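You operate a simulated robot arm through the tools that you are given. There is no shell and no other tool. Be economical: measure what you need, move in short steps, check, and stop when the job is done.

Carry out the task below with a simulated robot arm. There is one attempt and no reset: what you move stays moved.

TASK
Unbuckle the strap, stand it in the rack and oil the test buckle.
Fine: one drop on its sticking key; the rack's empty pocket; the oil pen goes back in its pot; leave the fork and the other straps. Set down upright: oil pen.

Only the result counts: the job must be done as asked and must still hold three seconds after the hand-in. Knocking over, shifting, dropping, spilling or breaking anything else fails it.

THE ROBOT
A 6-joint arm with a two-finger parallel gripper, fixed in place. Base frame: the origin is at the foot of the arm, x ahead of it, y to its left, z up; the work surface is at about z = 0.88. Units: m, rad, N and s.
With the tool pointing down near the work surface it reaches from about 0.26 to 0.66 m from the base axis. Its first joint turns from -1.152 to 1.152 rad. Payload 2.9 kg.
Tool frame: the origin (TCP) lies between the finger pads and is the grasp point; the fingertips stand 0.03 m ahead of it; z points along the fingers, y is the line along which they close. The gripper opens to 0.11 m. The fingers are 0.02 m wide and 0.01 m thick; the gripper's body (0.048 by 0.112 m) begins 0.055 m behind the TCP.
Orientation is told as [roll, pitch, yaw] about the base's x, y, z axes, in that order, counted from this pose: with the fingers straight down and closing along the base's y, the tool's x points along the base's -x, its y along +y and its z along -z.

THE INTERFACE
- The arm moves only by the tool play_rows. Its argument "increments" is a list of rows, each a list of 3 entries, a list of its own where there are three numbers: the turn, a rotation vector about the tool's x, y, z in rad, then the shift along the tool's x, y, z in m, then the gripper command, from -1 (shut) to 1 (fully open), values between in proportion. In form: [[[rx, ry, rz], [tx, ty, tz], fingers], ...]. A call has 1 to 12 rows; each row is the pose to reach, as a shift and turn from the pose commanded when the call began, along the tool's axes at that moment. Each row takes 0.2 s and may step no farther than 0.05 m and 0.15 rad from the row before; otherwise, or with a gripper value out of range, the whole call is refused. Where a pose cannot be reached the arm comes as near as it can. A force on the tool above 40 N (or 10 N above the force at the start of the call, whichever is more), or a blocked arm, ends the call early, and 0.2 s more pass. The fingers move at their own pace (about 0.108 m/s each) and stop on an object; they squeeze with about 32 N. The grip force told is the motor's: it shows also when the fingers shut on nothing. Time passes only in rows, and 0.2 s behind the last, so rows that repeat a pose let the fingers close. The reply holds the time, the measured pose of the TCP, the force on the tool along the base axes, the opening and the grip force, in the units named above and with some noise, with the torque about the TCP (base axes, N m) and any sound that the robot's microphone picked up.
- Cameras (640 x 400 px; columns grow to the right, rows downward): "scene" is fixed at [0.07, 0.4322, 1.4065]; the picture's right is [-0.80, -0.60, 0.00], its down [-0.23, 0.30, -0.93] and it looks along [0.56, -0.74, -0.38] (base axes); focal length 342 px, centre (320, 200). "wrist" rides on the gripper at [0.073, 0.017, -0.103] in the tool frame; the picture's right is [-0.23, 0.97, 0.00], its down [-0.76, -0.18, -0.62] and it looks along [-0.61, -0.14, 0.78] (tool axes); focal length 222 px, centre (320, 200). There is no depth. A picture from a camera that has moved, and an enlarged one, comes with that camera's place and axes in the base frame and with its lens. The place of the scene camera against the robot may be out by one fixed shift of up to 0.012 m in any direction.
- camera(camera): a new picture of that camera. No time passes.
- enlarge(camera, box): a new picture of the part [left, top, right, bottom] of that camera's present view, enlarged. No time passes.
- job_done(): hands the job in; it is judged then, once.

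Go step by step. Nothing tells you positions but the pictures and the camera data: compare them with the known pose of the tool, close in by small moves and look again before you grip or let go. The budget is 120 turns and 84 pictures, counting those below and the enlarged ones. Unless the task says otherwise, let go and move clear before handing in, and close with one line.

The tools are called after ">>>" as a command line: name --argument value ..., lists and objects as JSON in quotes. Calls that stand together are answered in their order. play_rows: Moves the arm, as the interface text tells. Its arguments: {"type":"object","properties":{"increments":{"type":"array","items":{"type":"array"}}},"required":["increments"]} The other tools are called the same way: camera (camera) takes a picture; enlarge (camera, box) takes an enlarged picture of a part of a camera's view; job_done () hands the job in.

At the start:

```text
time: 0.0
tcp_pos: [0.3673, -0.1259, 1.3077]
ee_rot: [0.002, 0.0, 0.0]
wrist_force: [0.2, 0.6, 0.3]
ft_torque: [0.0, -0.01, 0.0]
opening: 0.11
gripper_force: 0.1
```

scene: 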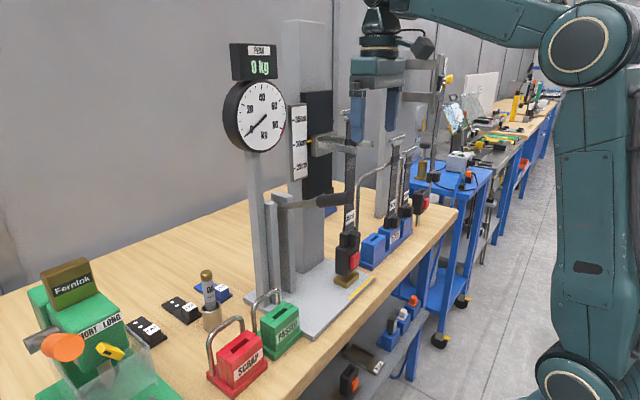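
wrist: 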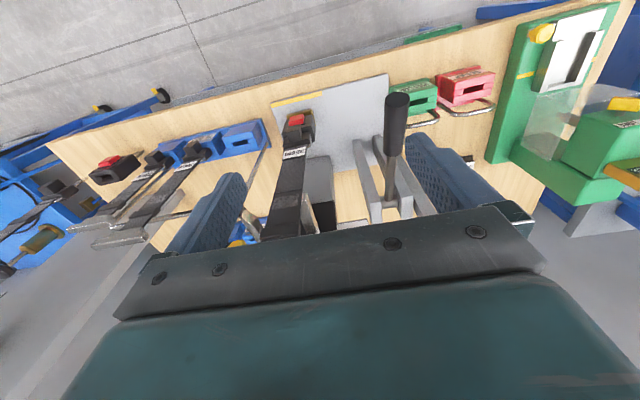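

I see a buckle tester with a strap hanging down in front, a rack with straps and a pocket, and an oil pen in a pot. I'll look closer at the parts first.

>>> enlarge --camera "scene" --box '[220, 30, 460, 180]'

>>> enlarge --camera "scene" --box '[290, 140, 450, 300]'

>>> enlarge --camera "scene" --box '[20, 240, 300, 400]'

>>> enlarge --camera "wrist" --box '[40, 60, 520, 260]'

```text
2.67 times, centred on (340, 105) of scene
camera zoom: at [0.07, 0.4322, 1.4065], right [-0.8, -0.6, 0.0], down [-0.23, 0.3, -0.93], along [0.56, -0.74, -0.38], focal length 912 px, centre (267, 453)
```

zoom: 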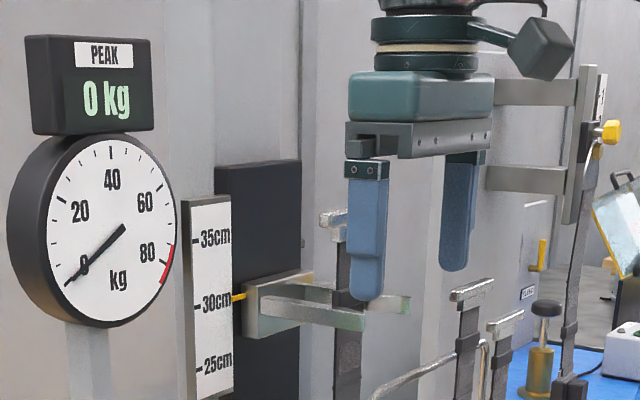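

```text
2.50 times, centred on (370, 220) of scene
camera zoom: at [0.07, 0.4322, 1.4065], right [-0.8, -0.6, 0.0], down [-0.23, 0.3, -0.93], along [0.56, -0.74, -0.38], focal length 855 px, centre (195, 150)
```

zoom: 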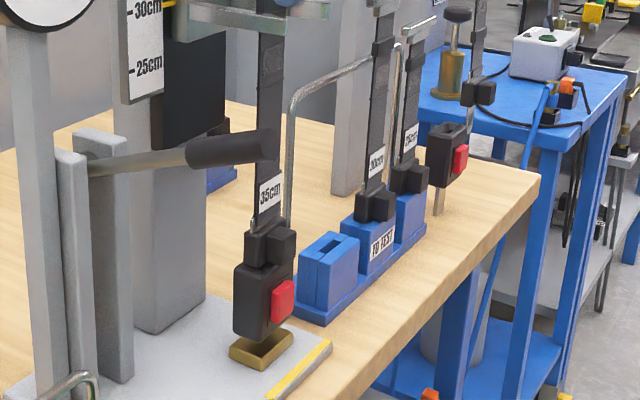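

```text
2.29 times, centred on (160, 320) of scene
camera zoom: at [0.07, 0.4322, 1.4065], right [-0.8, -0.6, 0.0], down [-0.23, 0.3, -0.93], along [0.56, -0.74, -0.38], focal length 782 px, centre (686, -74)
```

zoom: 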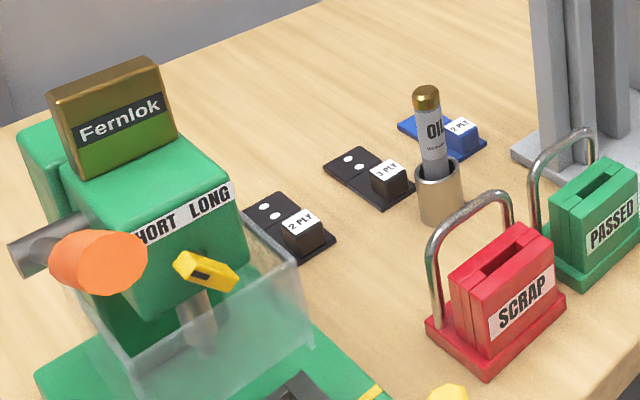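

```text
1.33 times, centred on (280, 160) of wrist
camera zoom: at [0.2939, -0.1094, 1.4116], right [0.23, 0.97, 0.0], down [0.76, -0.18, 0.62], along [0.61, -0.14, -0.78], focal length 296 px, centre (373, 253)
```

zoom: 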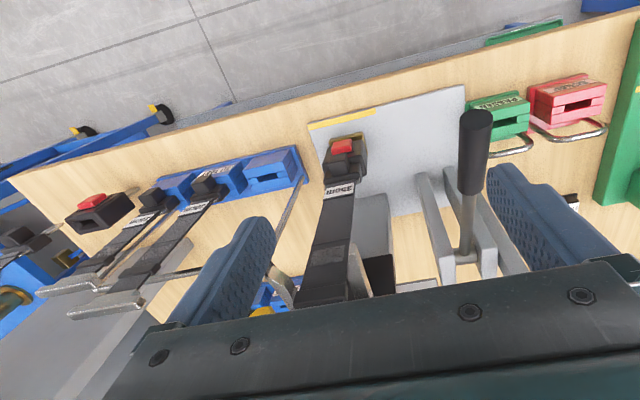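

The test buckle is at roughly (0.43, -0.19, 0.96), with its red key facing the robot. I'll move the wrist camera back and down for a closer view.

>>> play_rows --increments '[[[0, 0, 0], [0.03, -0.015, 0.02], 1], [[0, 0, 0], [0.067, -0.03, 0.04], 1], [[0, 0, 0], [0.067, -0.045, 0.08], 1], [[0, 0, 0], [0.067, -0.06, 0.12], 1], [[0, 0, 0], [0.067, -0.064, 0.16], 1], [[0, 0, 0], [0.067, -0.064, 0.19], 1], [[0, 0, 0], [0.067, -0.064, 0.19], 1]]'

>>> camera --camera "wrist"

>>> camera --camera "scene"

```text
time: 1.6
tcp_pos: [0.2984, -0.1904, 1.1185]
ee_rot: [0.0, -0.001, 0.001]
wrist_force: [-0.2, 0.0, -0.1]
ft_torque: [0.01, 0.01, 0.0]
opening: 0.1099
gripper_force: 0.0
```

```text
77 pictures are left
camera wrist: at [0.2265, -0.1731, 1.2218], right [0.23, 0.97, 0.0], down [0.76, -0.18, 0.62], along [0.61, -0.14, -0.78], focal length 222 px, centre (320, 200)
```

wrist: 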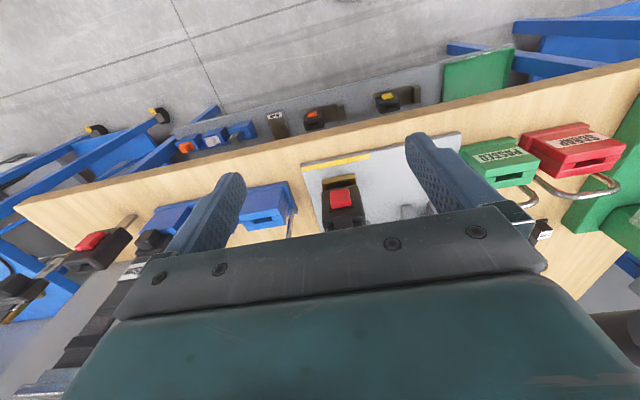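

```text
76 pictures are left
```

scene: 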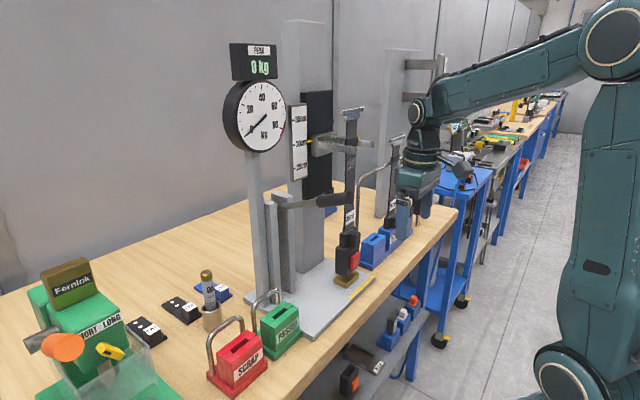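

The strap, its T-bar and the fork are now clear of the arm in the scene view. I'll enlarge these regions.

>>> enlarge --camera "wrist" --box '[220, 130, 420, 255]'

>>> enlarge --camera "scene" --box '[300, 95, 400, 195]'

>>> enlarge --camera "scene" --box '[310, 190, 430, 300]'

```text
3.20 times, centred on (320, 192) of wrist
camera zoom: at [0.2265, -0.1731, 1.2218], right [0.23, 0.97, 0.0], down [0.76, -0.18, 0.62], along [0.61, -0.14, -0.78], focal length 711 px, centre (320, 224)
```

zoom: 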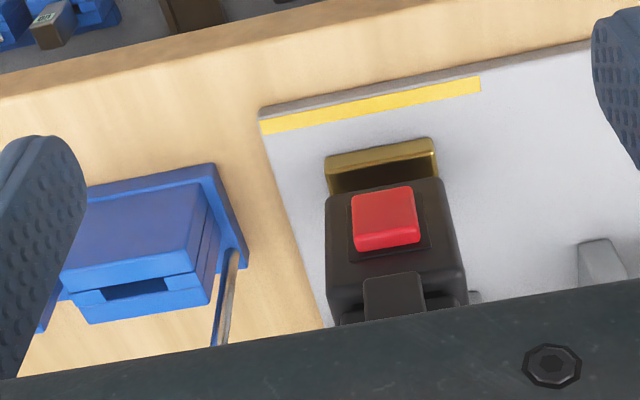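

```text
4.00 times, centred on (350, 145) of scene
camera zoom: at [0.07, 0.4322, 1.4065], right [-0.8, -0.6, 0.0], down [-0.23, 0.3, -0.93], along [0.56, -0.74, -0.38], focal length 1368 px, centre (200, 420)
```

zoom: 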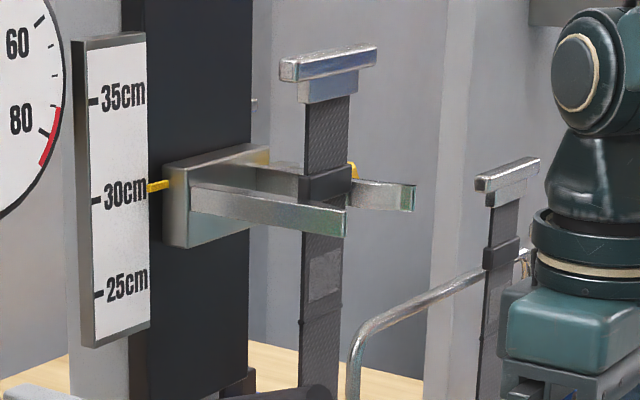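

```text
3.64 times, centred on (370, 245) of scene
camera zoom: at [0.07, 0.4322, 1.4065], right [-0.8, -0.6, 0.0], down [-0.23, 0.3, -0.93], along [0.56, -0.74, -0.38], focal length 1244 px, centre (138, 36)
```

zoom: 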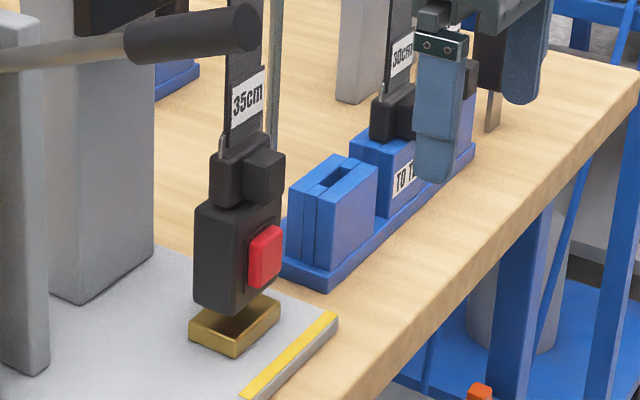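

The key's centre is near (0.436, -0.190, 0.957) and faces the robot. I'll close the fingers, tilt them forward and stop short of the key.

>>> play_rows --increments '[[[0, -0.12, 0], [-0.01, 0, 0.01], -1], [[0, -0.24, 0], [-0.02, 0, 0.02], -1], [[0, -0.36, 0], [-0.03, 0, 0.04], -1], [[0, -0.48, 0], [-0.042, 0, 0.055], -1], [[0, -0.6, 0], [-0.042, 0, 0.07], -1], [[0, -0.6, 0], [-0.042, 0, 0.07], -1]]'

>>> camera --camera "wrist"

>>> camera --camera "scene"

```text
time: 3.0
tcp_pos: [0.342, -0.19, 1.0494]
ee_rot: [0.001, -0.602, 0.0]
wrist_force: [0.1, 0.8, 0.7]
ft_torque: [0.01, 0.01, 0.0]
opening: 0.0
gripper_force: 32.0
```

```text
72 pictures are left
camera wrist: at [0.2229, -0.1731, 1.093], right [0.19, 0.97, 0.13], down [0.27, -0.18, 0.94], along [0.94, -0.14, -0.3], focal length 222 px, centre (320, 200)
```

wrist: 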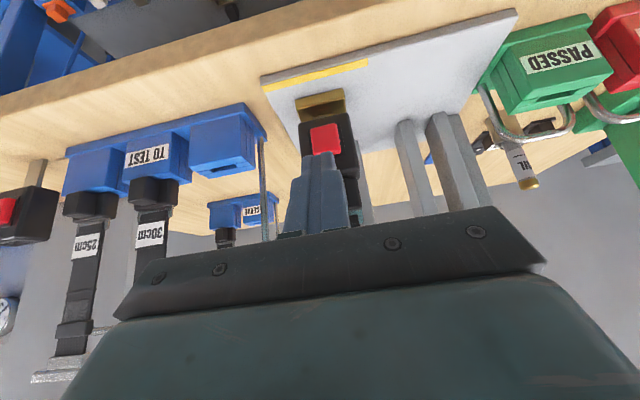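

```text
71 pictures are left
```

scene: 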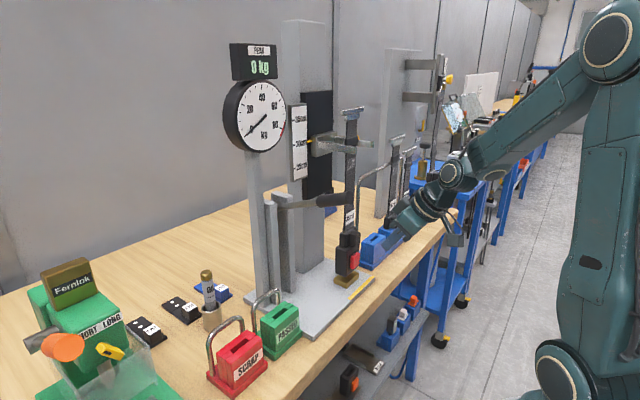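

I reached the tilted pose. There is another blue item behind the rack, so I'll read the labels.

>>> enlarge --camera "wrist" --box '[50, 90, 370, 290]'

>>> enlarge --camera "wrist" --box '[200, 180, 290, 250]'

```text
2.00 times, centred on (210, 190) of wrist
camera zoom: at [0.2229, -0.1731, 1.093], right [0.19, 0.97, 0.13], down [0.27, -0.18, 0.94], along [0.94, -0.14, -0.3], focal length 444 px, centre (540, 220)
```

zoom: 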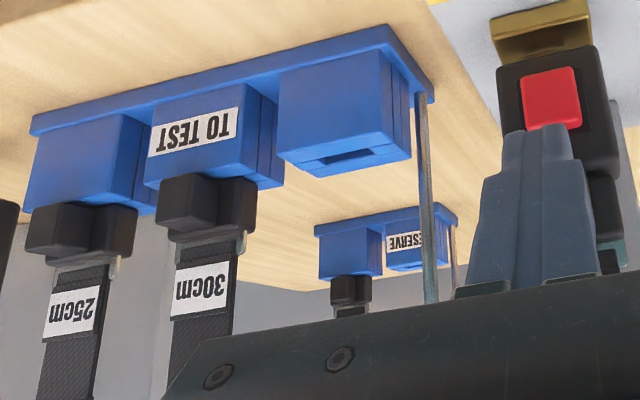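

```text
5.71 times, centred on (245, 215) of wrist
camera zoom: at [0.2229, -0.1731, 1.093], right [0.19, 0.97, 0.13], down [0.27, -0.18, 0.94], along [0.94, -0.14, -0.3], focal length 1269 px, centre (749, 114)
```

zoom: 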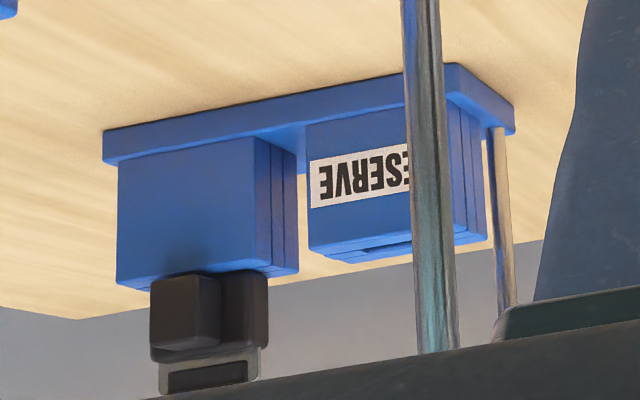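

The RESERVE stand is separate, so the rack is "TO TEST" (25 cm, 30 cm and one empty pocket). Next I'll bring the closed fingertips right in front of the key.

>>> play_rows --increments '[[[0, 0, 0], [0.001, 0, 0.03], -1], [[0, 0, 0], [0.002, 0, 0.06], -1], [[0, 0, 0], [0.002, 0, 0.0877], -1], [[0, 0, 0], [0.002, 0, 0.0877], -1]]'

>>> enlarge --camera "scene" --box '[310, 190, 430, 300]'

>>> enlarge --camera "wrist" --box '[200, 80, 440, 230]'

```text
time: 4.0
tcp_pos: [0.3886, -0.191, 0.9734]
ee_rot: [0.0, -0.6, 0.001]
wrist_force: [-0.4, -0.3, -0.9]
ft_torque: [-0.02, 0.04, -0.03]
opening: 0.0
gripper_force: 31.9
```

```text
3.64 times, centred on (370, 245) of scene
camera zoom: at [0.07, 0.4322, 1.4065], right [-0.8, -0.6, 0.0], down [-0.23, 0.3, -0.93], along [0.56, -0.74, -0.38], focal length 1244 px, centre (138, 36)
```

zoom: 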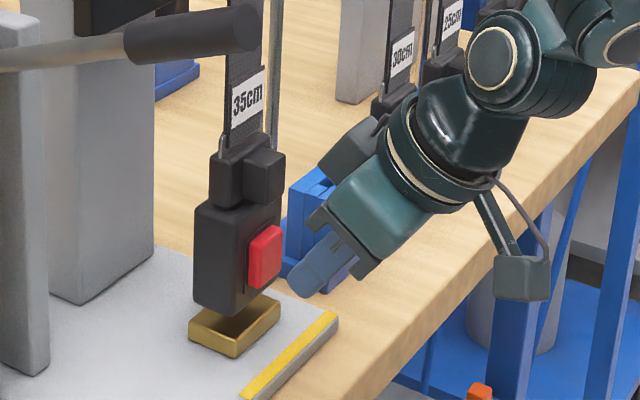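

```text
2.67 times, centred on (320, 155) of wrist
camera zoom: at [0.2711, -0.1735, 1.018], right [0.19, 0.97, 0.13], down [0.28, -0.18, 0.94], along [0.94, -0.14, -0.3], focal length 592 px, centre (320, 320)
```

zoom: 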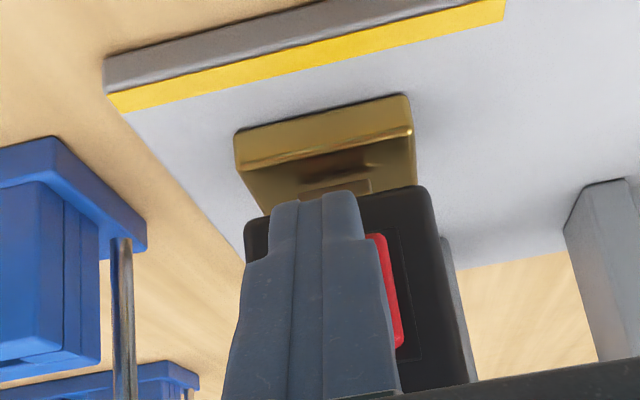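

The fingertips sit about 15 mm in front of the key. I'll press it straight along +x in small steps.

>>> play_rows --increments '[[[0, 0, 0], [-0.0083, 0, 0.002], -1], [[0, 0, 0], [-0.0124, 0, 0.0048], -1], [[0, 0, 0], [-0.0149, 0, 0.0065], -1], [[0, 0, 0], [-0.0174, 0, 0.0082], -1], [[0, 0, 0], [-0.0199, 0, 0.0099], -1], [[0, 0, 0], [-0.0215, 0, 0.011], -1]]'

>>> enlarge --camera "scene" --box '[310, 190, 430, 300]'

```text
time: 5.4
tcp_pos: [0.41, -0.1904, 0.9747]
ee_rot: [0.005, -0.592, -0.004]
wrist_force: [-34.7, 0.9, 5.5]
ft_torque: [-0.15, 0.52, 0.05]
opening: 0.0001
gripper_force: 31.8
```

```text
3.64 times, centred on (370, 245) of scene
camera zoom: at [0.069, 0.4323, 1.4065], right [-0.8, -0.6, 0.0], down [-0.22, 0.3, -0.93], along [0.56, -0.74, -0.38], focal length 1244 px, centre (138, 36)
```

zoom: 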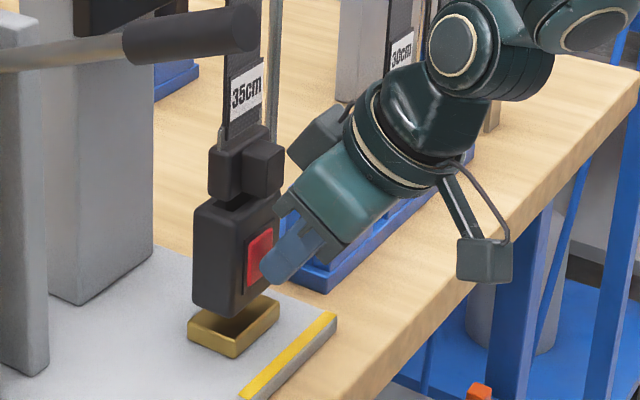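

The key went in and the strap has popped up slightly. I'll back off and check that it stays released.

>>> play_rows --increments '[[[0, 0, 0], [0.01, 0, -0.007], -1], [[0, 0, 0], [0.03, 0, -0.03], -1], [[0, 0, 0], [0.04, 0, -0.06], -1], [[0, 0, 0], [0.04, 0, -0.1], -1], [[0, 0, 0], [0.04, 0, -0.1], -1]]'

>>> enlarge --camera "scene" --box '[310, 190, 430, 300]'

>>> enlarge --camera "wrist" --box '[200, 90, 440, 240]'

>>> enlarge --camera "scene" --box '[300, 95, 400, 195]'

```text
time: 6.6
tcp_pos: [0.3216, -0.19, 1.0364]
ee_rot: [0.002, -0.6, 0.001]
wrist_force: [0.2, -0.6, 0.4]
ft_torque: [0.0, 0.01, 0.0]
opening: 0.0
gripper_force: 32.2
```

```text
3.64 times, centred on (370, 245) of scene
camera zoom: at [0.07, 0.4322, 1.4065], right [-0.8, -0.6, 0.0], down [-0.23, 0.3, -0.93], along [0.56, -0.74, -0.38], focal length 1244 px, centre (138, 36)
```

zoom: 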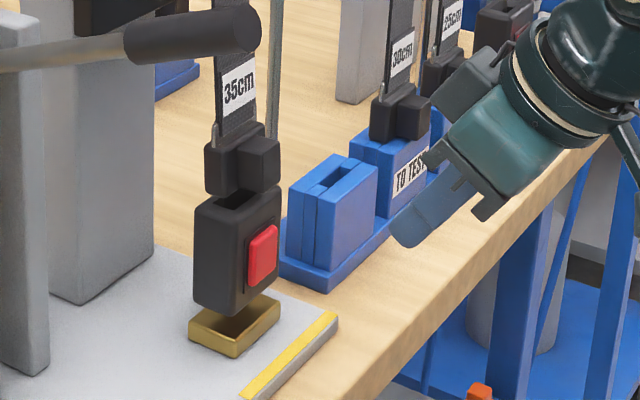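

```text
2.67 times, centred on (320, 165) of wrist
camera zoom: at [0.2037, -0.1735, 1.0807], right [0.19, 0.97, 0.13], down [0.28, -0.18, 0.94], along [0.94, -0.14, -0.3], focal length 592 px, centre (320, 293)
```

zoom: 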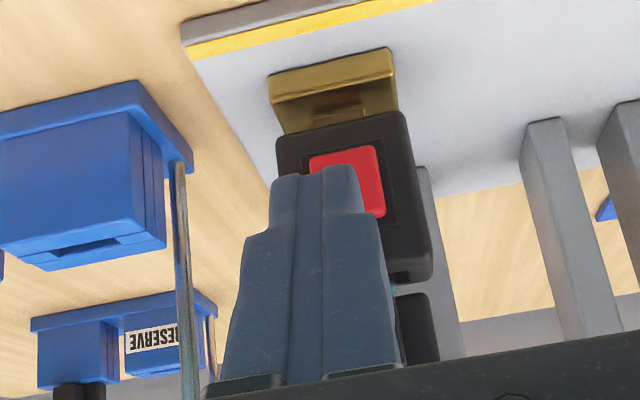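

```text
4.00 times, centred on (350, 145) of scene
camera zoom: at [0.07, 0.4322, 1.4065], right [-0.8, -0.6, 0.0], down [-0.23, 0.3, -0.93], along [0.56, -0.74, -0.38], focal length 1368 px, centre (200, 420)
```

zoom: 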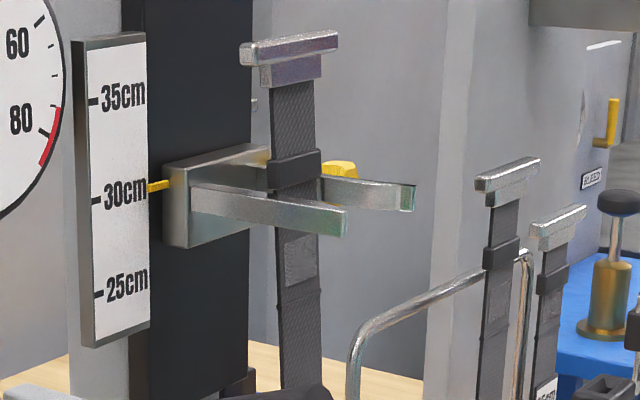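

The buckle is released: the strap stands loose in its mouth and leans on the fork, with its T-bar (long axis along y) at about z 1.33. I'll straighten the tool and rise for a look at the T-bar from above.

>>> play_rows --increments '[[[0, 0.0667, 0], [-0.0241, 0, -0.0352], -1], [[0, 0.1333, 0], [-0.0482, 0, -0.0704], -1], [[0, 0.2, 0], [-0.0723, 0, -0.1056], -1], [[0, 0.2667, 0], [-0.0964, 0, -0.1408], -1], [[0, 0.3333, 0], [-0.1205, 0, -0.176], -1], [[0, 0.4, 0], [-0.1446, 0, -0.2112], -1], [[0, 0.4667, 0], [-0.1687, 0, -0.2464], -1], [[0, 0.5333, 0], [-0.1928, 0, -0.2816], -1], [[0, 0.6, 0], [-0.2169, 0, -0.3168], -1], [[0, 0.6, 0], [-0.246, 0, -0.297], -1], [[0, 0.6, 0], [-0.275, 0, -0.277], -1], [[0, 0.6, 0], [-0.275, 0, -0.277], -1]]'

>>> camera --camera "wrist"

>>> camera --camera "scene"

```text
time: 9.1
tcp_pos: [0.3669, -0.1785, 1.3628]
ee_rot: [-0.035, 0.007, 0.098]
wrist_force: [2.7, -1.1, -4.3]
ft_torque: [0.1, 0.08, 0.06]
opening: 0.0
gripper_force: 31.9
out of reach, approached as far as the arm can: row 6, 7, 8, 9, 10, 11, 12
stopped in row 12: the force on the tool passed its limit at 83 N (the readings are from after the stop); the commanded pose is now the measured one
```

```text
62 pictures are left
camera wrist: at [0.2933, -0.1648, 1.465], right [0.13, 0.99, -0.04], down [0.78, -0.08, 0.62], along [0.62, -0.11, -0.78], focal length 222 px, centre (320, 200)
```

wrist: 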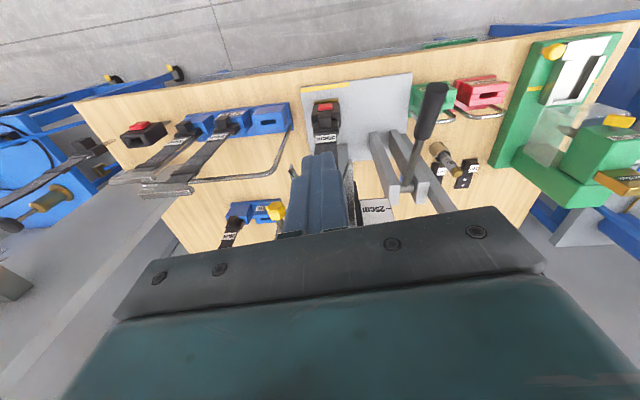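

```text
61 pictures are left
```

scene: 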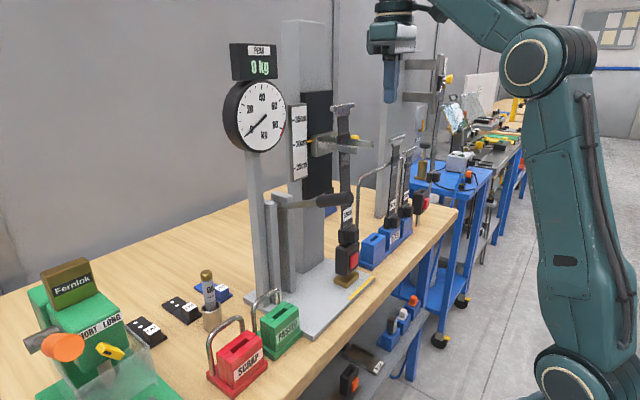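

The upper region is out of reach for a top grip, so I'll grip the strap's webbing from the front between buckle and fork. First I'll restore a clean pose lower down.

>>> play_rows --increments '[[[-0.01, 0, 0.03], [0.03, 0, 0.01], 0], [[-0.02, 0, 0.06], [0.0574, 0, 0.04], 0.5], [[-0.035, -0.007, 0.098], [0.0574, 0, 0.08], 1], [[-0.035, -0.007, 0.098], [0.0574, 0, 0.113], 1], [[-0.035, -0.007, 0.098], [0.0574, 0, 0.113], 1]]'

```text
time: 10.3
tcp_pos: [0.3085, -0.1896, 1.2492]
ee_rot: [0.0, -0.003, -0.001]
wrist_force: [-0.3, 0.3, -0.1]
ft_torque: [0.03, 0.02, 0.01]
opening: 0.1098
gripper_force: 0.1
```

The pose is clean again. Next I'll tilt to about 0.8 rad with open fingers at z≈1.12 and view the lower strap.

>>> play_rows --increments '[[[0, -0.13, 0], [0, 0, 0.02], 1], [[0, -0.26, 0], [0, 0, 0.045], 1], [[0, -0.4, 0], [0, 0, 0.07], 1], [[0, -0.53, 0], [0, 0, 0.095], 1], [[0, -0.66, 0], [0, 0, 0.12], 1], [[0, -0.8, 0], [0, 0, 0.13], 1], [[0, -0.8, 0], [0, 0, 0.13], 1]]'

>>> camera --camera "wrist"

>>> enlarge --camera "wrist" --box '[220, 100, 420, 225]'

```text
time: 11.9
tcp_pos: [0.309, -0.1858, 1.1202]
ee_rot: [0.001, -0.802, -0.001]
wrist_force: [-0.4, -0.4, 0.3]
ft_torque: [-0.03, -0.02, -0.02]
opening: 0.1103
gripper_force: 0.2
```

```text
60 pictures are left
camera wrist: at [0.1844, -0.1701, 1.1395], right [0.16, 0.97, 0.16], down [0.08, -0.18, 0.98], along [0.98, -0.14, -0.11], focal length 222 px, centre (320, 200)
```

wrist: 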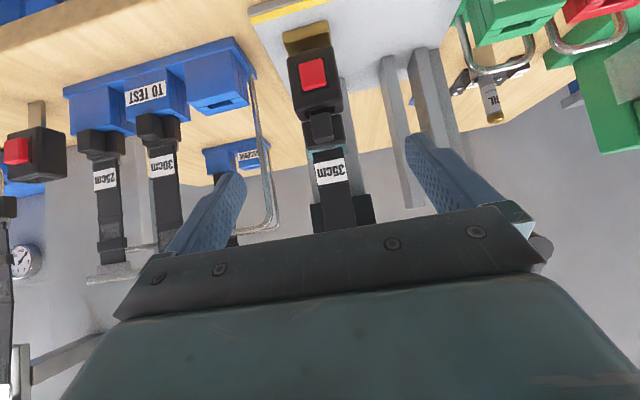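

```text
3.20 times, centred on (320, 162) of wrist
camera zoom: at [0.1844, -0.1701, 1.1395], right [0.16, 0.97, 0.16], down [0.08, -0.18, 0.98], along [0.98, -0.14, -0.11], focal length 711 px, centre (320, 320)
```

zoom: 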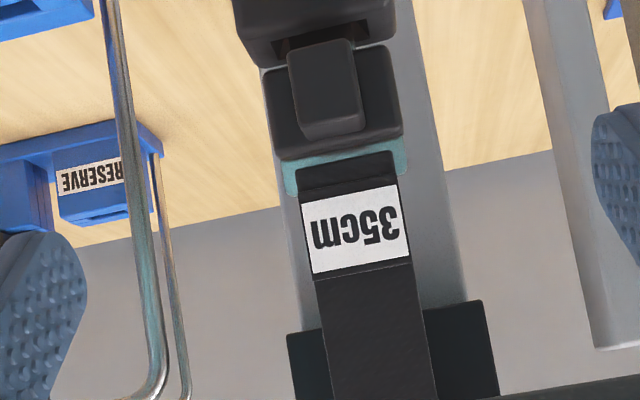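

The webbing is about 40 mm wide, centred at y≈-0.19 and x≈0.455, with the label at z≈1.08. I'll bring the half-open fingers up in front of it.

>>> play_rows --increments '[[[0, 0, 0], [-0.0165, -0.001, 0.0287], 0.5], [[0, 0, 0], [-0.033, -0.003, 0.0575], 0.5], [[0, 0, 0], [-0.049, -0.004, 0.0862], 0.5], [[0, 0, 0], [-0.049, -0.004, 0.0862], 0.5]]'

>>> enlarge --camera "wrist" --box '[200, 60, 440, 240]'

>>> enlarge --camera "scene" --box '[290, 100, 430, 290]'

```text
time: 12.9
tcp_pos: [0.4067, -0.1916, 1.0961]
ee_rot: [0.001, -0.802, 0.0]
wrist_force: [-0.6, -0.2, 0.5]
ft_torque: [-0.01, 0.0, 0.02]
opening: 0.0825
gripper_force: 0.0
```

```text
2.22 times, centred on (320, 150) of wrist
camera zoom: at [0.2811, -0.173, 1.1156], right [0.16, 0.97, 0.16], down [0.08, -0.18, 0.98], along [0.98, -0.14, -0.11], focal length 494 px, centre (320, 311)
```

zoom: 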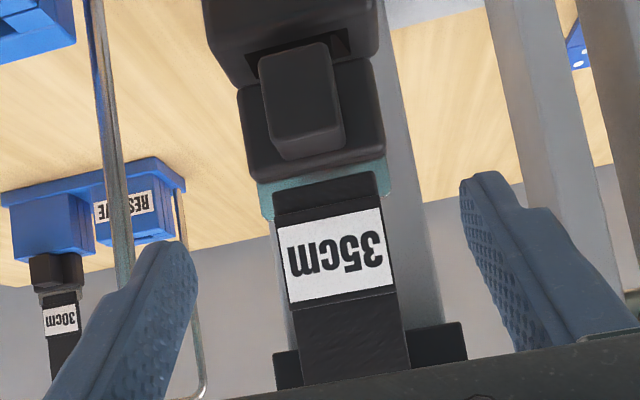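

```text
2.11 times, centred on (360, 195) of scene
camera zoom: at [0.07, 0.4322, 1.4065], right [-0.8, -0.6, 0.0], down [-0.23, 0.3, -0.93], along [0.56, -0.74, -0.38], focal length 720 px, centre (236, 210)
```

zoom: 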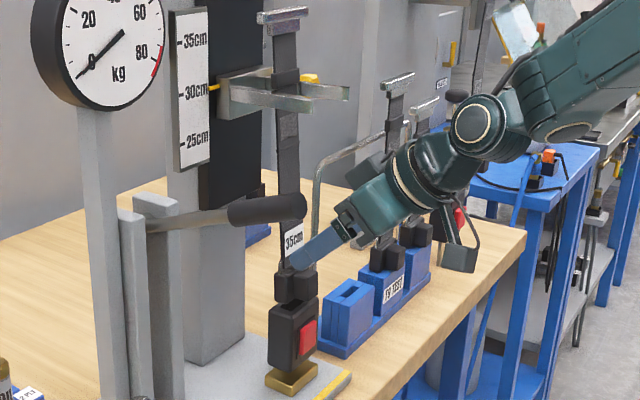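

The strap is centred between the fingers. I'll advance so the pads straddle the webbing.

>>> play_rows --increments '[[[0, 0, 0], [-0.009, 0.0005, 0.012], 0.5], [[0, 0, 0], [-0.018, 0.001, 0.0245], 0.5], [[0, 0, 0], [-0.0273, 0.0015, 0.0367], 0.5], [[0, 0, 0], [-0.0273, 0.0015, 0.0367], 0.5]]'

>>> enlarge --camera "wrist" --box '[200, 60, 440, 240]'

>>> enlarge --camera "scene" --box '[290, 100, 430, 290]'

```text
time: 13.9
tcp_pos: [0.4505, -0.1897, 1.0883]
ee_rot: [-0.002, -0.801, -0.001]
wrist_force: [-0.3, 0.4, -0.5]
ft_torque: [0.0, 0.01, 0.03]
opening: 0.0825
gripper_force: 0.1
```

```text
2.22 times, centred on (320, 150) of wrist
camera zoom: at [0.327, -0.1726, 1.1087], right [0.16, 0.97, 0.16], down [0.08, -0.18, 0.98], along [0.98, -0.14, -0.11], focal length 494 px, centre (320, 311)
```

zoom: 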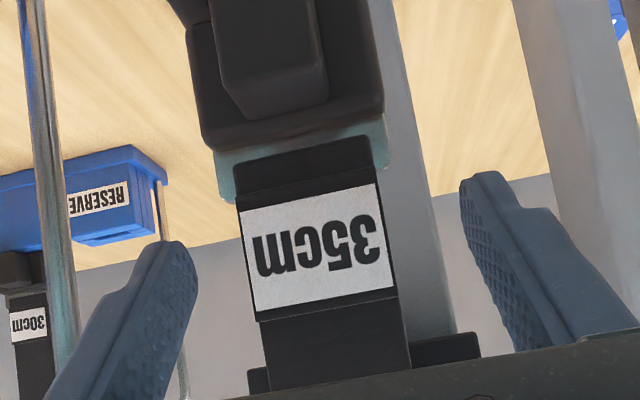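

```text
2.11 times, centred on (360, 195) of scene
camera zoom: at [0.07, 0.4322, 1.4065], right [-0.8, -0.6, 0.0], down [-0.23, 0.3, -0.93], along [0.56, -0.74, -0.38], focal length 720 px, centre (236, 210)
```

zoom: 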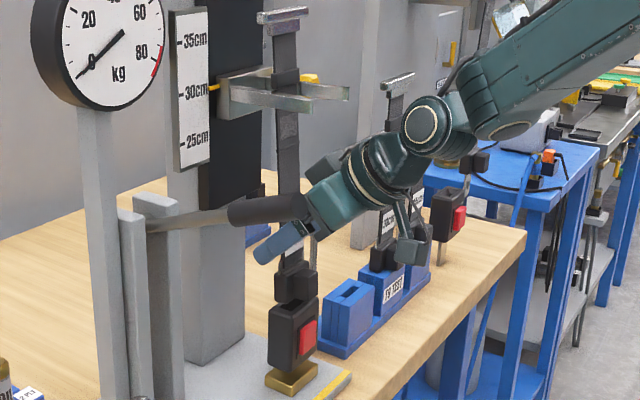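

The strap is between the pads. I'll close on it and check.

>>> play_rows --increments '[[[0, 0, 0], [0, 0, 0], 0], [[0, 0, 0], [0, 0, 0], -0.5], [[0, 0, 0], [0, 0, 0], -1], [[0, 0, 0], [0, 0, 0], -1]]'

>>> enlarge --camera "scene" --box '[290, 100, 430, 290]'

```text
time: 14.9
tcp_pos: [0.451, -0.1893, 1.0896]
ee_rot: [-0.001, -0.803, 0.0]
wrist_force: [-0.1, -0.2, -0.1]
ft_torque: [-0.04, -0.02, 0.03]
opening: 0.0395
gripper_force: 31.8
```

```text
2.11 times, centred on (360, 195) of scene
camera zoom: at [0.07, 0.4322, 1.4065], right [-0.8, -0.6, 0.0], down [-0.23, 0.3, -0.93], along [0.56, -0.74, -0.38], focal length 720 px, centre (236, 210)
```

zoom: 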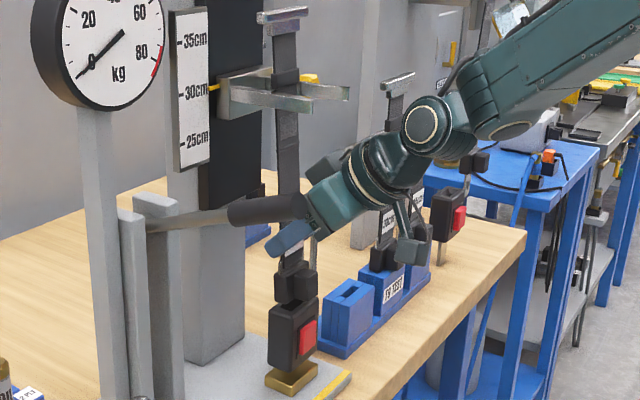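

The grip is firm at 39.5 mm. I'll lift 35 mm and look.

>>> play_rows --increments '[[[0, 0, 0], [-0.0072, 0, -0.007], -1], [[0, 0, 0], [-0.0143, 0, -0.0139], -1], [[0, 0, 0], [-0.0251, 0, -0.0244], -1], [[0, 0, 0], [-0.0251, 0, -0.0244], -1]]'

>>> enlarge --camera "scene" --box '[290, 90, 430, 290]'

>>> enlarge --camera "wrist" --box '[200, 0, 440, 240]'

```text
time: 15.9
tcp_pos: [0.4514, -0.1912, 1.1246]
ee_rot: [0.0, -0.801, 0.001]
wrist_force: [-1.3, 0.9, -2.2]
ft_torque: [-0.02, 0.02, 0.0]
opening: 0.0394
gripper_force: 31.5
```

```text
2.00 times, centred on (360, 190) of scene
camera zoom: at [0.07, 0.4322, 1.4065], right [-0.8, -0.6, 0.0], down [-0.23, 0.3, -0.93], along [0.56, -0.74, -0.38], focal length 684 px, centre (240, 220)
```

zoom: 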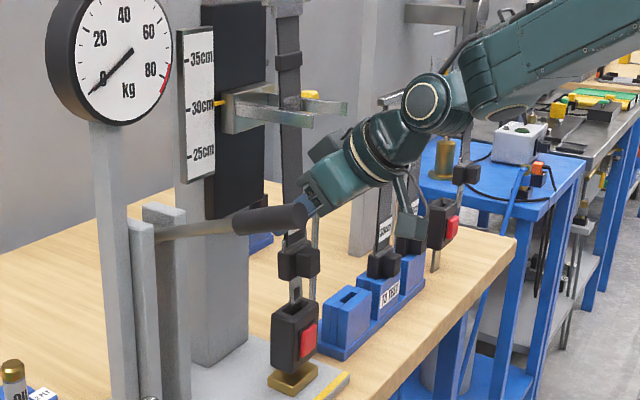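

```text
1.67 times, centred on (320, 120) of wrist
camera zoom: at [0.3266, -0.1739, 1.1442], right [0.16, 0.97, 0.16], down [0.08, -0.18, 0.98], along [0.98, -0.14, -0.11], focal length 370 px, centre (320, 333)
```

zoom: 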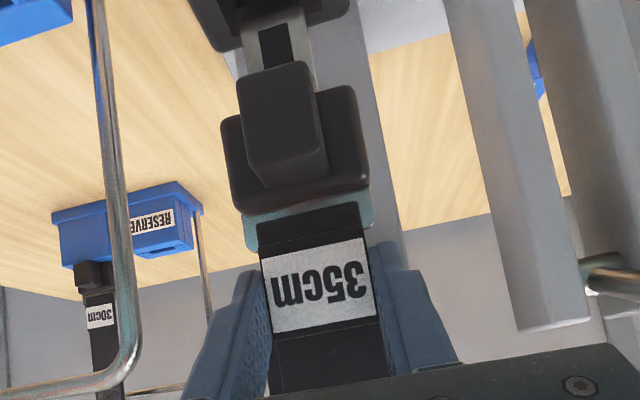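

The tongue is nearly out of the buckle. I'll lift a bit more, then pull back out of the fork.

>>> play_rows --increments '[[[0, 0, 0], [-0.0108, 0, -0.0105], -1], [[0, 0, 0], [-0.0215, 0, -0.0209], -1], [[0, 0, 0], [-0.0215, 0, -0.0209], -1]]'

>>> enlarge --camera "scene" --box '[290, 60, 430, 290]'

```text
time: 16.7
tcp_pos: [0.4514, -0.1905, 1.1545]
ee_rot: [0.003, -0.801, 0.002]
wrist_force: [-0.2, 0.5, -1.6]
ft_torque: [-0.02, 0.03, 0.05]
opening: 0.0395
gripper_force: 32.7
```

```text
1.74 times, centred on (360, 175) of scene
camera zoom: at [0.07, 0.4322, 1.4065], right [-0.8, -0.6, 0.0], down [-0.23, 0.3, -0.93], along [0.56, -0.74, -0.38], focal length 595 px, centre (250, 244)
```

zoom: 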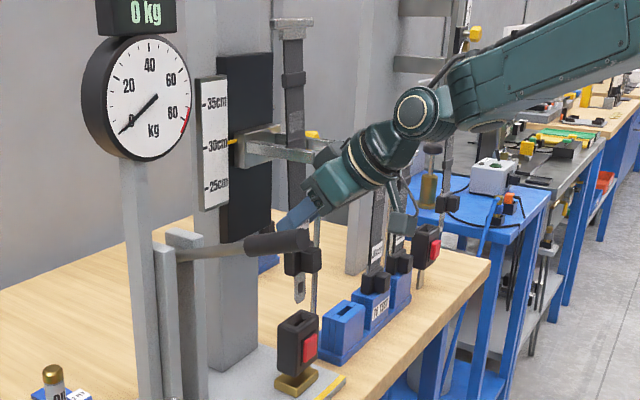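

The tongue is clear of the buckle. I'll pull straight back out of the fork.

>>> play_rows --increments '[[[0, 0, 0], [0.0139, 0, -0.0143], -1], [[0, 0, 0], [0.0279, 0, -0.0287], -1], [[0, 0, 0], [0.0418, 0, -0.043], -1], [[0, 0, 0], [0.0558, 0, -0.0574], -1], [[0, 0, 0], [0.0697, 0, -0.0717], -1], [[0, 0, 0], [0.0836, 0, -0.086], -1], [[0, 0, 0], [0.0836, 0, -0.086], -1]]'

>>> camera --camera "scene"

>>> camera --camera "wrist"

```text
time: 18.3
tcp_pos: [0.3297, -0.189, 1.1533]
ee_rot: [0.0, -0.802, -0.001]
wrist_force: [-0.4, 0.5, -1.5]
ft_torque: [0.0, 0.04, -0.02]
opening: 0.0394
gripper_force: 31.9
```

```text
50 pictures are left
```

scene: 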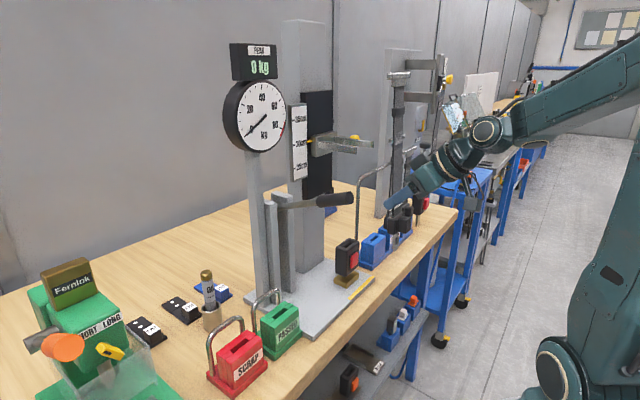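

```text
49 pictures are left
camera wrist: at [0.2056, -0.1721, 1.1725], right [0.16, 0.97, 0.16], down [0.08, -0.18, 0.98], along [0.98, -0.14, -0.11], focal length 222 px, centre (320, 200)
```

wrist: 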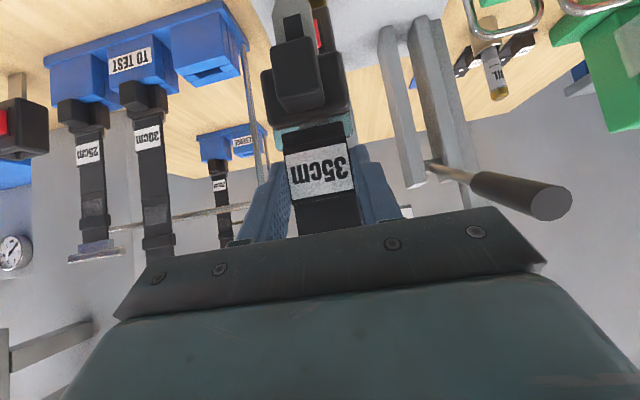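

The strap is out of the fork and hangs nearly vertical. I'll shift it sideways to the pocket's y and correct its slight backward lean.

>>> play_rows --increments '[[[0, -0.02, 0], [0, -0.033, 0], -1], [[0, -0.04, 0], [0, -0.066, 0], -1], [[0, -0.06, 0], [0, -0.1, 0], -1], [[0, -0.08, 0], [0, -0.131, 0], -1], [[0, -0.08, 0], [0, -0.131, 0], -1]]'

>>> camera --camera "scene"

>>> camera --camera "wrist"

```text
time: 19.5
tcp_pos: [0.3591, -0.3074, 1.1521]
ee_rot: [-0.001, -0.881, 0.002]
wrist_force: [-0.2, 0.2, -1.1]
ft_torque: [0.0, 0.0, 0.03]
opening: 0.0397
gripper_force: 31.7
out of reach, approached as far as the arm can: row 3, 4, 5
```

```text
48 pictures are left
```

scene: 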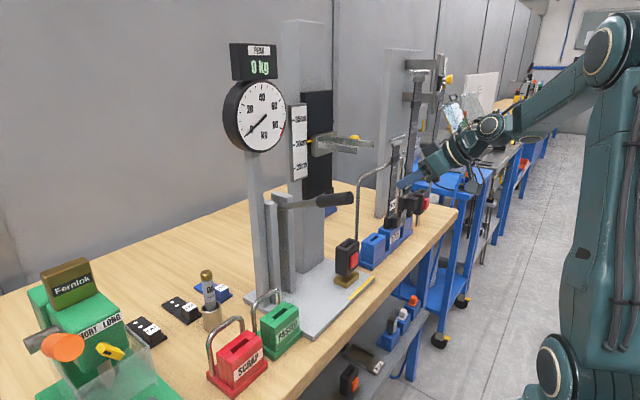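

```text
47 pictures are left
camera wrist: at [0.2316, -0.2906, 1.1633], right [0.14, 0.97, 0.18], down [0.0, -0.18, 0.98], along [0.99, -0.14, -0.03], focal length 222 px, centre (320, 200)
```

wrist: 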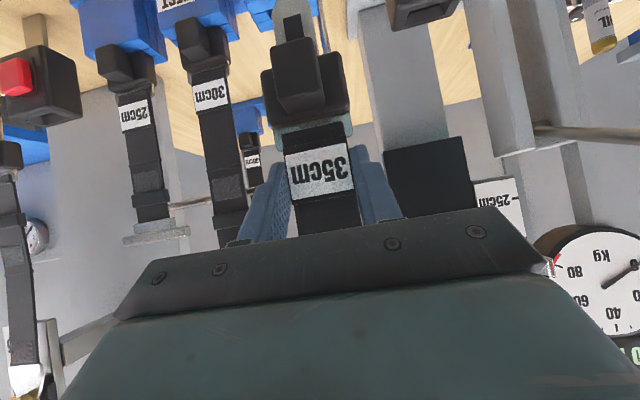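

The arm was limited near the base and drifted forward a little. I'll advance toward the rack, where the pose is reachable, keeping height.

>>> play_rows --increments '[[[0, 0, 0], [-0.0159, 0, 0.0193], -1], [[0, 0, 0], [-0.0319, 0, 0.0385], -1], [[0, 0, 0], [-0.0478, 0, 0.0578], -1], [[0, 0, 0], [-0.0478, 0, 0.0578], -1]]'

>>> enlarge --camera "scene" --box '[310, 60, 450, 290]'

>>> camera --camera "wrist"

```text
time: 20.5
tcp_pos: [0.4324, -0.3063, 1.1544]
ee_rot: [0.002, -0.881, -0.001]
wrist_force: [-0.2, 0.5, -1.2]
ft_torque: [0.02, 0.03, 0.01]
opening: 0.0395
gripper_force: 32.2
```

```text
1.74 times, centred on (380, 175) of scene
camera zoom: at [0.0701, 0.4322, 1.4065], right [-0.8, -0.6, 0.0], down [-0.23, 0.3, -0.93], along [0.56, -0.74, -0.38], focal length 595 px, centre (216, 244)
```

zoom: 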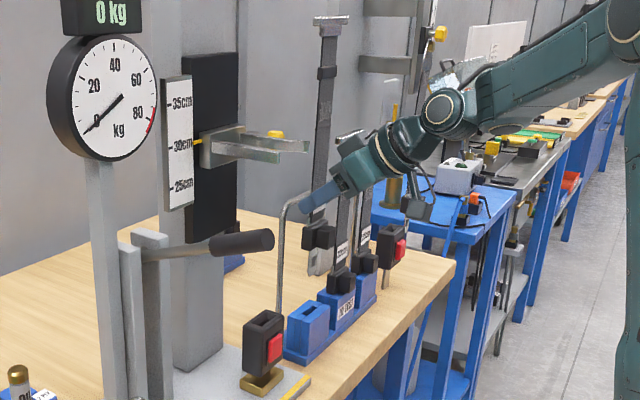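

```text
45 pictures are left
camera wrist: at [0.3068, -0.2888, 1.1636], right [0.14, 0.97, 0.18], down [0.0, -0.18, 0.98], along [0.99, -0.14, -0.03], focal length 222 px, centre (320, 200)
```

wrist: 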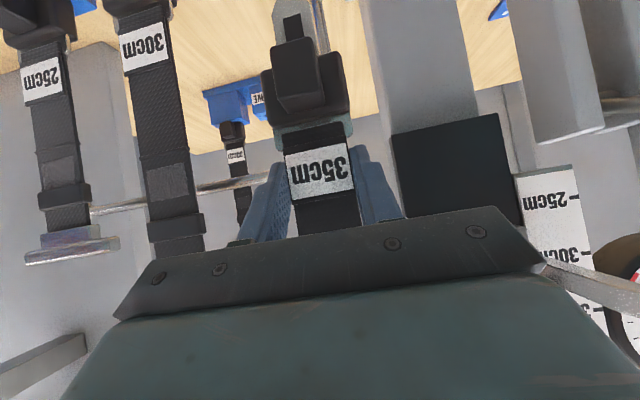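

The strap is nearly vertical, hanging above and just in front of the empty pocket. I'll zoom in on tongue and slot to get their relative offset.

>>> enlarge --camera "scene" --box '[355, 180, 425, 280]'

>>> enlarge --camera "wrist" --box '[230, 0, 390, 100]'

```text
4.00 times, centred on (390, 230) of scene
camera zoom: at [0.0701, 0.4322, 1.4065], right [-0.8, -0.6, 0.0], down [-0.23, 0.3, -0.93], along [0.56, -0.74, -0.38], focal length 1368 px, centre (40, 80)
```

zoom: 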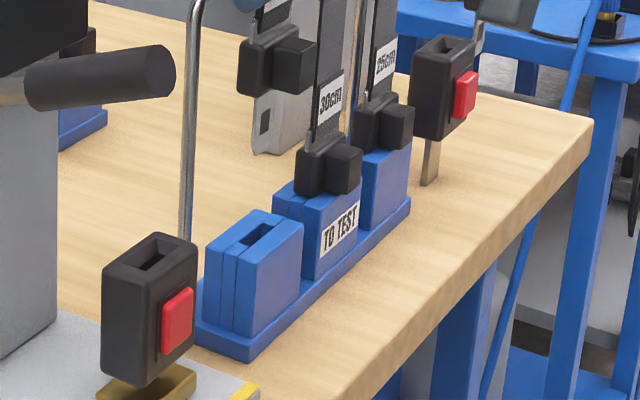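

```text
4.00 times, centred on (310, 50) of wrist
camera zoom: at [0.3068, -0.2888, 1.1636], right [0.14, 0.97, 0.18], down [0.0, -0.18, 0.98], along [0.99, -0.14, -0.03], focal length 888 px, centre (360, 800)
```

zoom: 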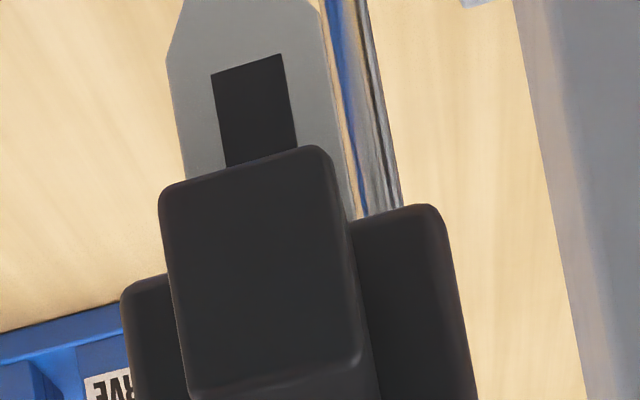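

Tongue tip is at about (0.438, -0.306, 1.026) and the slot centre at about (0.453, -0.321, 0.955). I'll move over the slot and come down to a small gap.

>>> play_rows --increments '[[[0, 0, 0], [-0.0099, -0.0147, 0.012], -1], [[0, 0, 0], [0.0116, -0.0147, 0.0297], -1], [[0, 0, 0], [0.033, -0.0147, 0.0474], -1], [[0, 0, 0], [0.033, -0.0147, 0.0474], -1]]'

>>> enlarge --camera "scene" --box '[355, 200, 415, 270]'

>>> enlarge --camera "wrist" --box '[200, 0, 440, 150]'

```text
time: 21.5
tcp_pos: [0.4485, -0.3217, 1.0967]
ee_rot: [0.0, -0.882, 0.0]
wrist_force: [-0.4, -0.5, -2.6]
ft_torque: [-0.03, 0.02, 0.0]
opening: 0.0397
gripper_force: 31.4
```

```text
5.71 times, centred on (385, 235) of scene
camera zoom: at [0.0701, 0.4322, 1.4065], right [-0.8, -0.6, 0.0], down [-0.23, 0.3, -0.93], along [0.56, -0.74, -0.38], focal length 1955 px, centre (-51, 0)
```

zoom: 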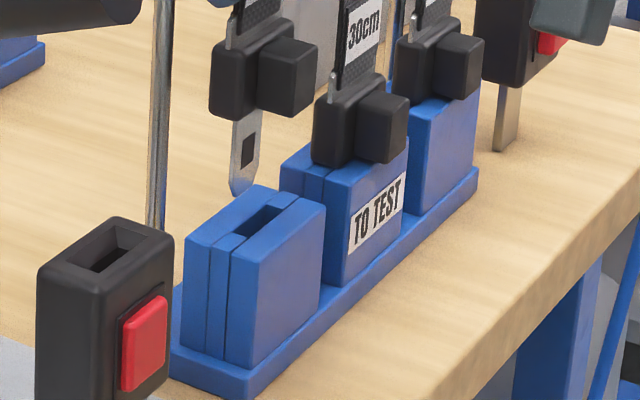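

```text
2.67 times, centred on (320, 75) of wrist
camera zoom: at [0.3227, -0.3037, 1.1072], right [0.14, 0.97, 0.17], down [0.0, -0.18, 0.98], along [0.99, -0.14, -0.03], focal length 592 px, centre (320, 533)
```

zoom: 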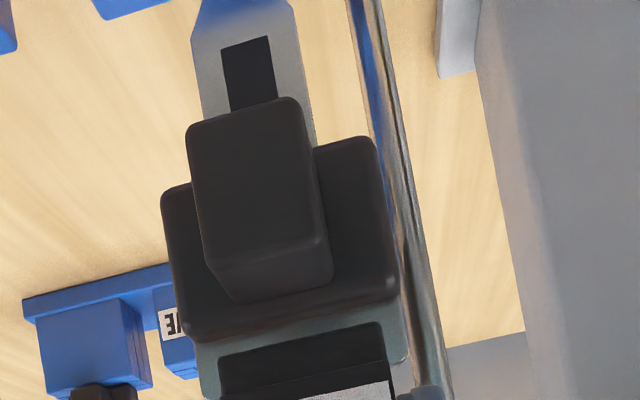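

Comparing both cameras, the tip appears about 6 mm too far in +x and 6 mm too far in +y, with a gap of about 14 mm. I'll correct, drop a few millimetres and look again.

>>> play_rows --increments '[[[0, 0, 0], [0.0038, -0.006, -0.0046], -1], [[0, 0, 0], [0.0077, -0.006, -0.0014], -1], [[0, 0, 0], [0.0077, -0.006, -0.0014], -1]]'

>>> enlarge --camera "scene" --box '[360, 212, 400, 252]'

```text
time: 22.3
tcp_pos: [0.4421, -0.3278, 1.0928]
ee_rot: [0.002, -0.881, 0.0]
wrist_force: [-0.2, -0.2, -2.0]
ft_torque: [-0.01, 0.0, -0.01]
opening: 0.0398
gripper_force: 31.7
```

```text
10.00 times, centred on (380, 232) of scene
camera zoom: at [0.0701, 0.4322, 1.4065], right [-0.8, -0.6, 0.0], down [-0.23, 0.3, -0.93], along [0.56, -0.74, -0.38], focal length 3421 px, centre (-280, -120)
```

zoom: 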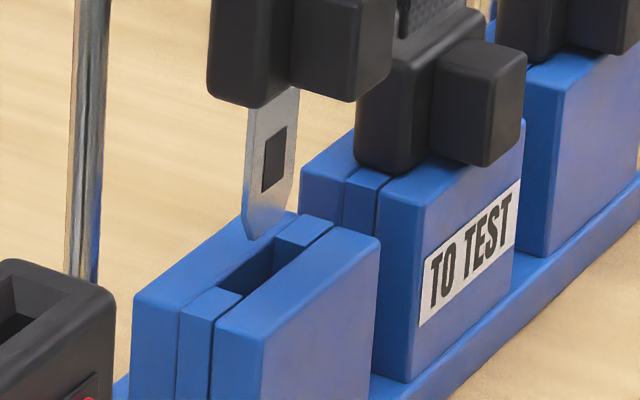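

The tongue is close above the slot; depth along the view is the open question. I'll use the wrist camera to compare with the neighbouring straps, whose positions in their pockets define where mine must go.

>>> camera --camera "wrist"

>>> enlarge --camera "wrist" --box '[0, 0, 380, 240]'

```text
39 pictures are left
camera wrist: at [0.3165, -0.3101, 1.1019], right [0.14, 0.97, 0.18], down [0.0, -0.18, 0.98], along [0.99, -0.14, -0.03], focal length 222 px, centre (320, 200)
```

wrist: 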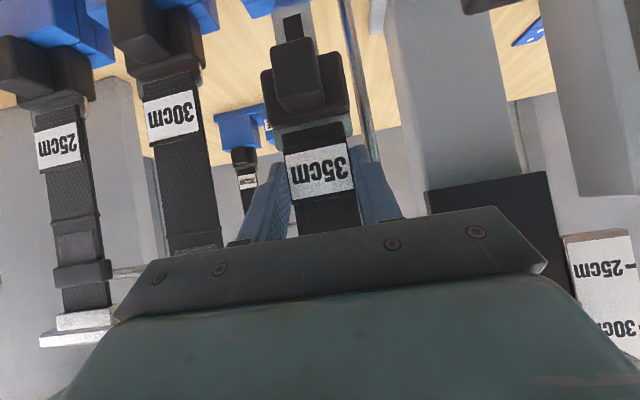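

```text
1.67 times, centred on (190, 120) of wrist
camera zoom: at [0.3165, -0.3101, 1.1019], right [0.14, 0.97, 0.18], down [0.0, -0.18, 0.98], along [0.99, -0.14, -0.03], focal length 370 px, centre (537, 333)
```

zoom: 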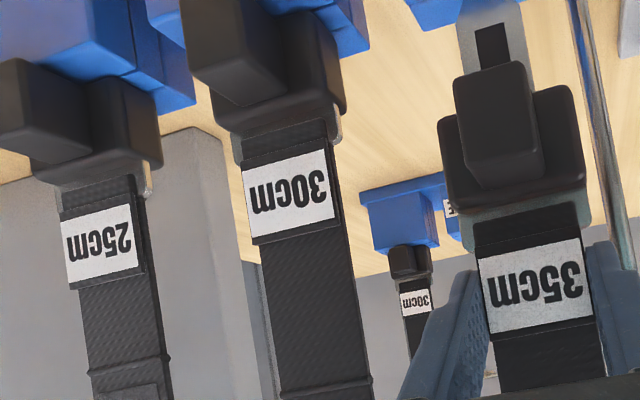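

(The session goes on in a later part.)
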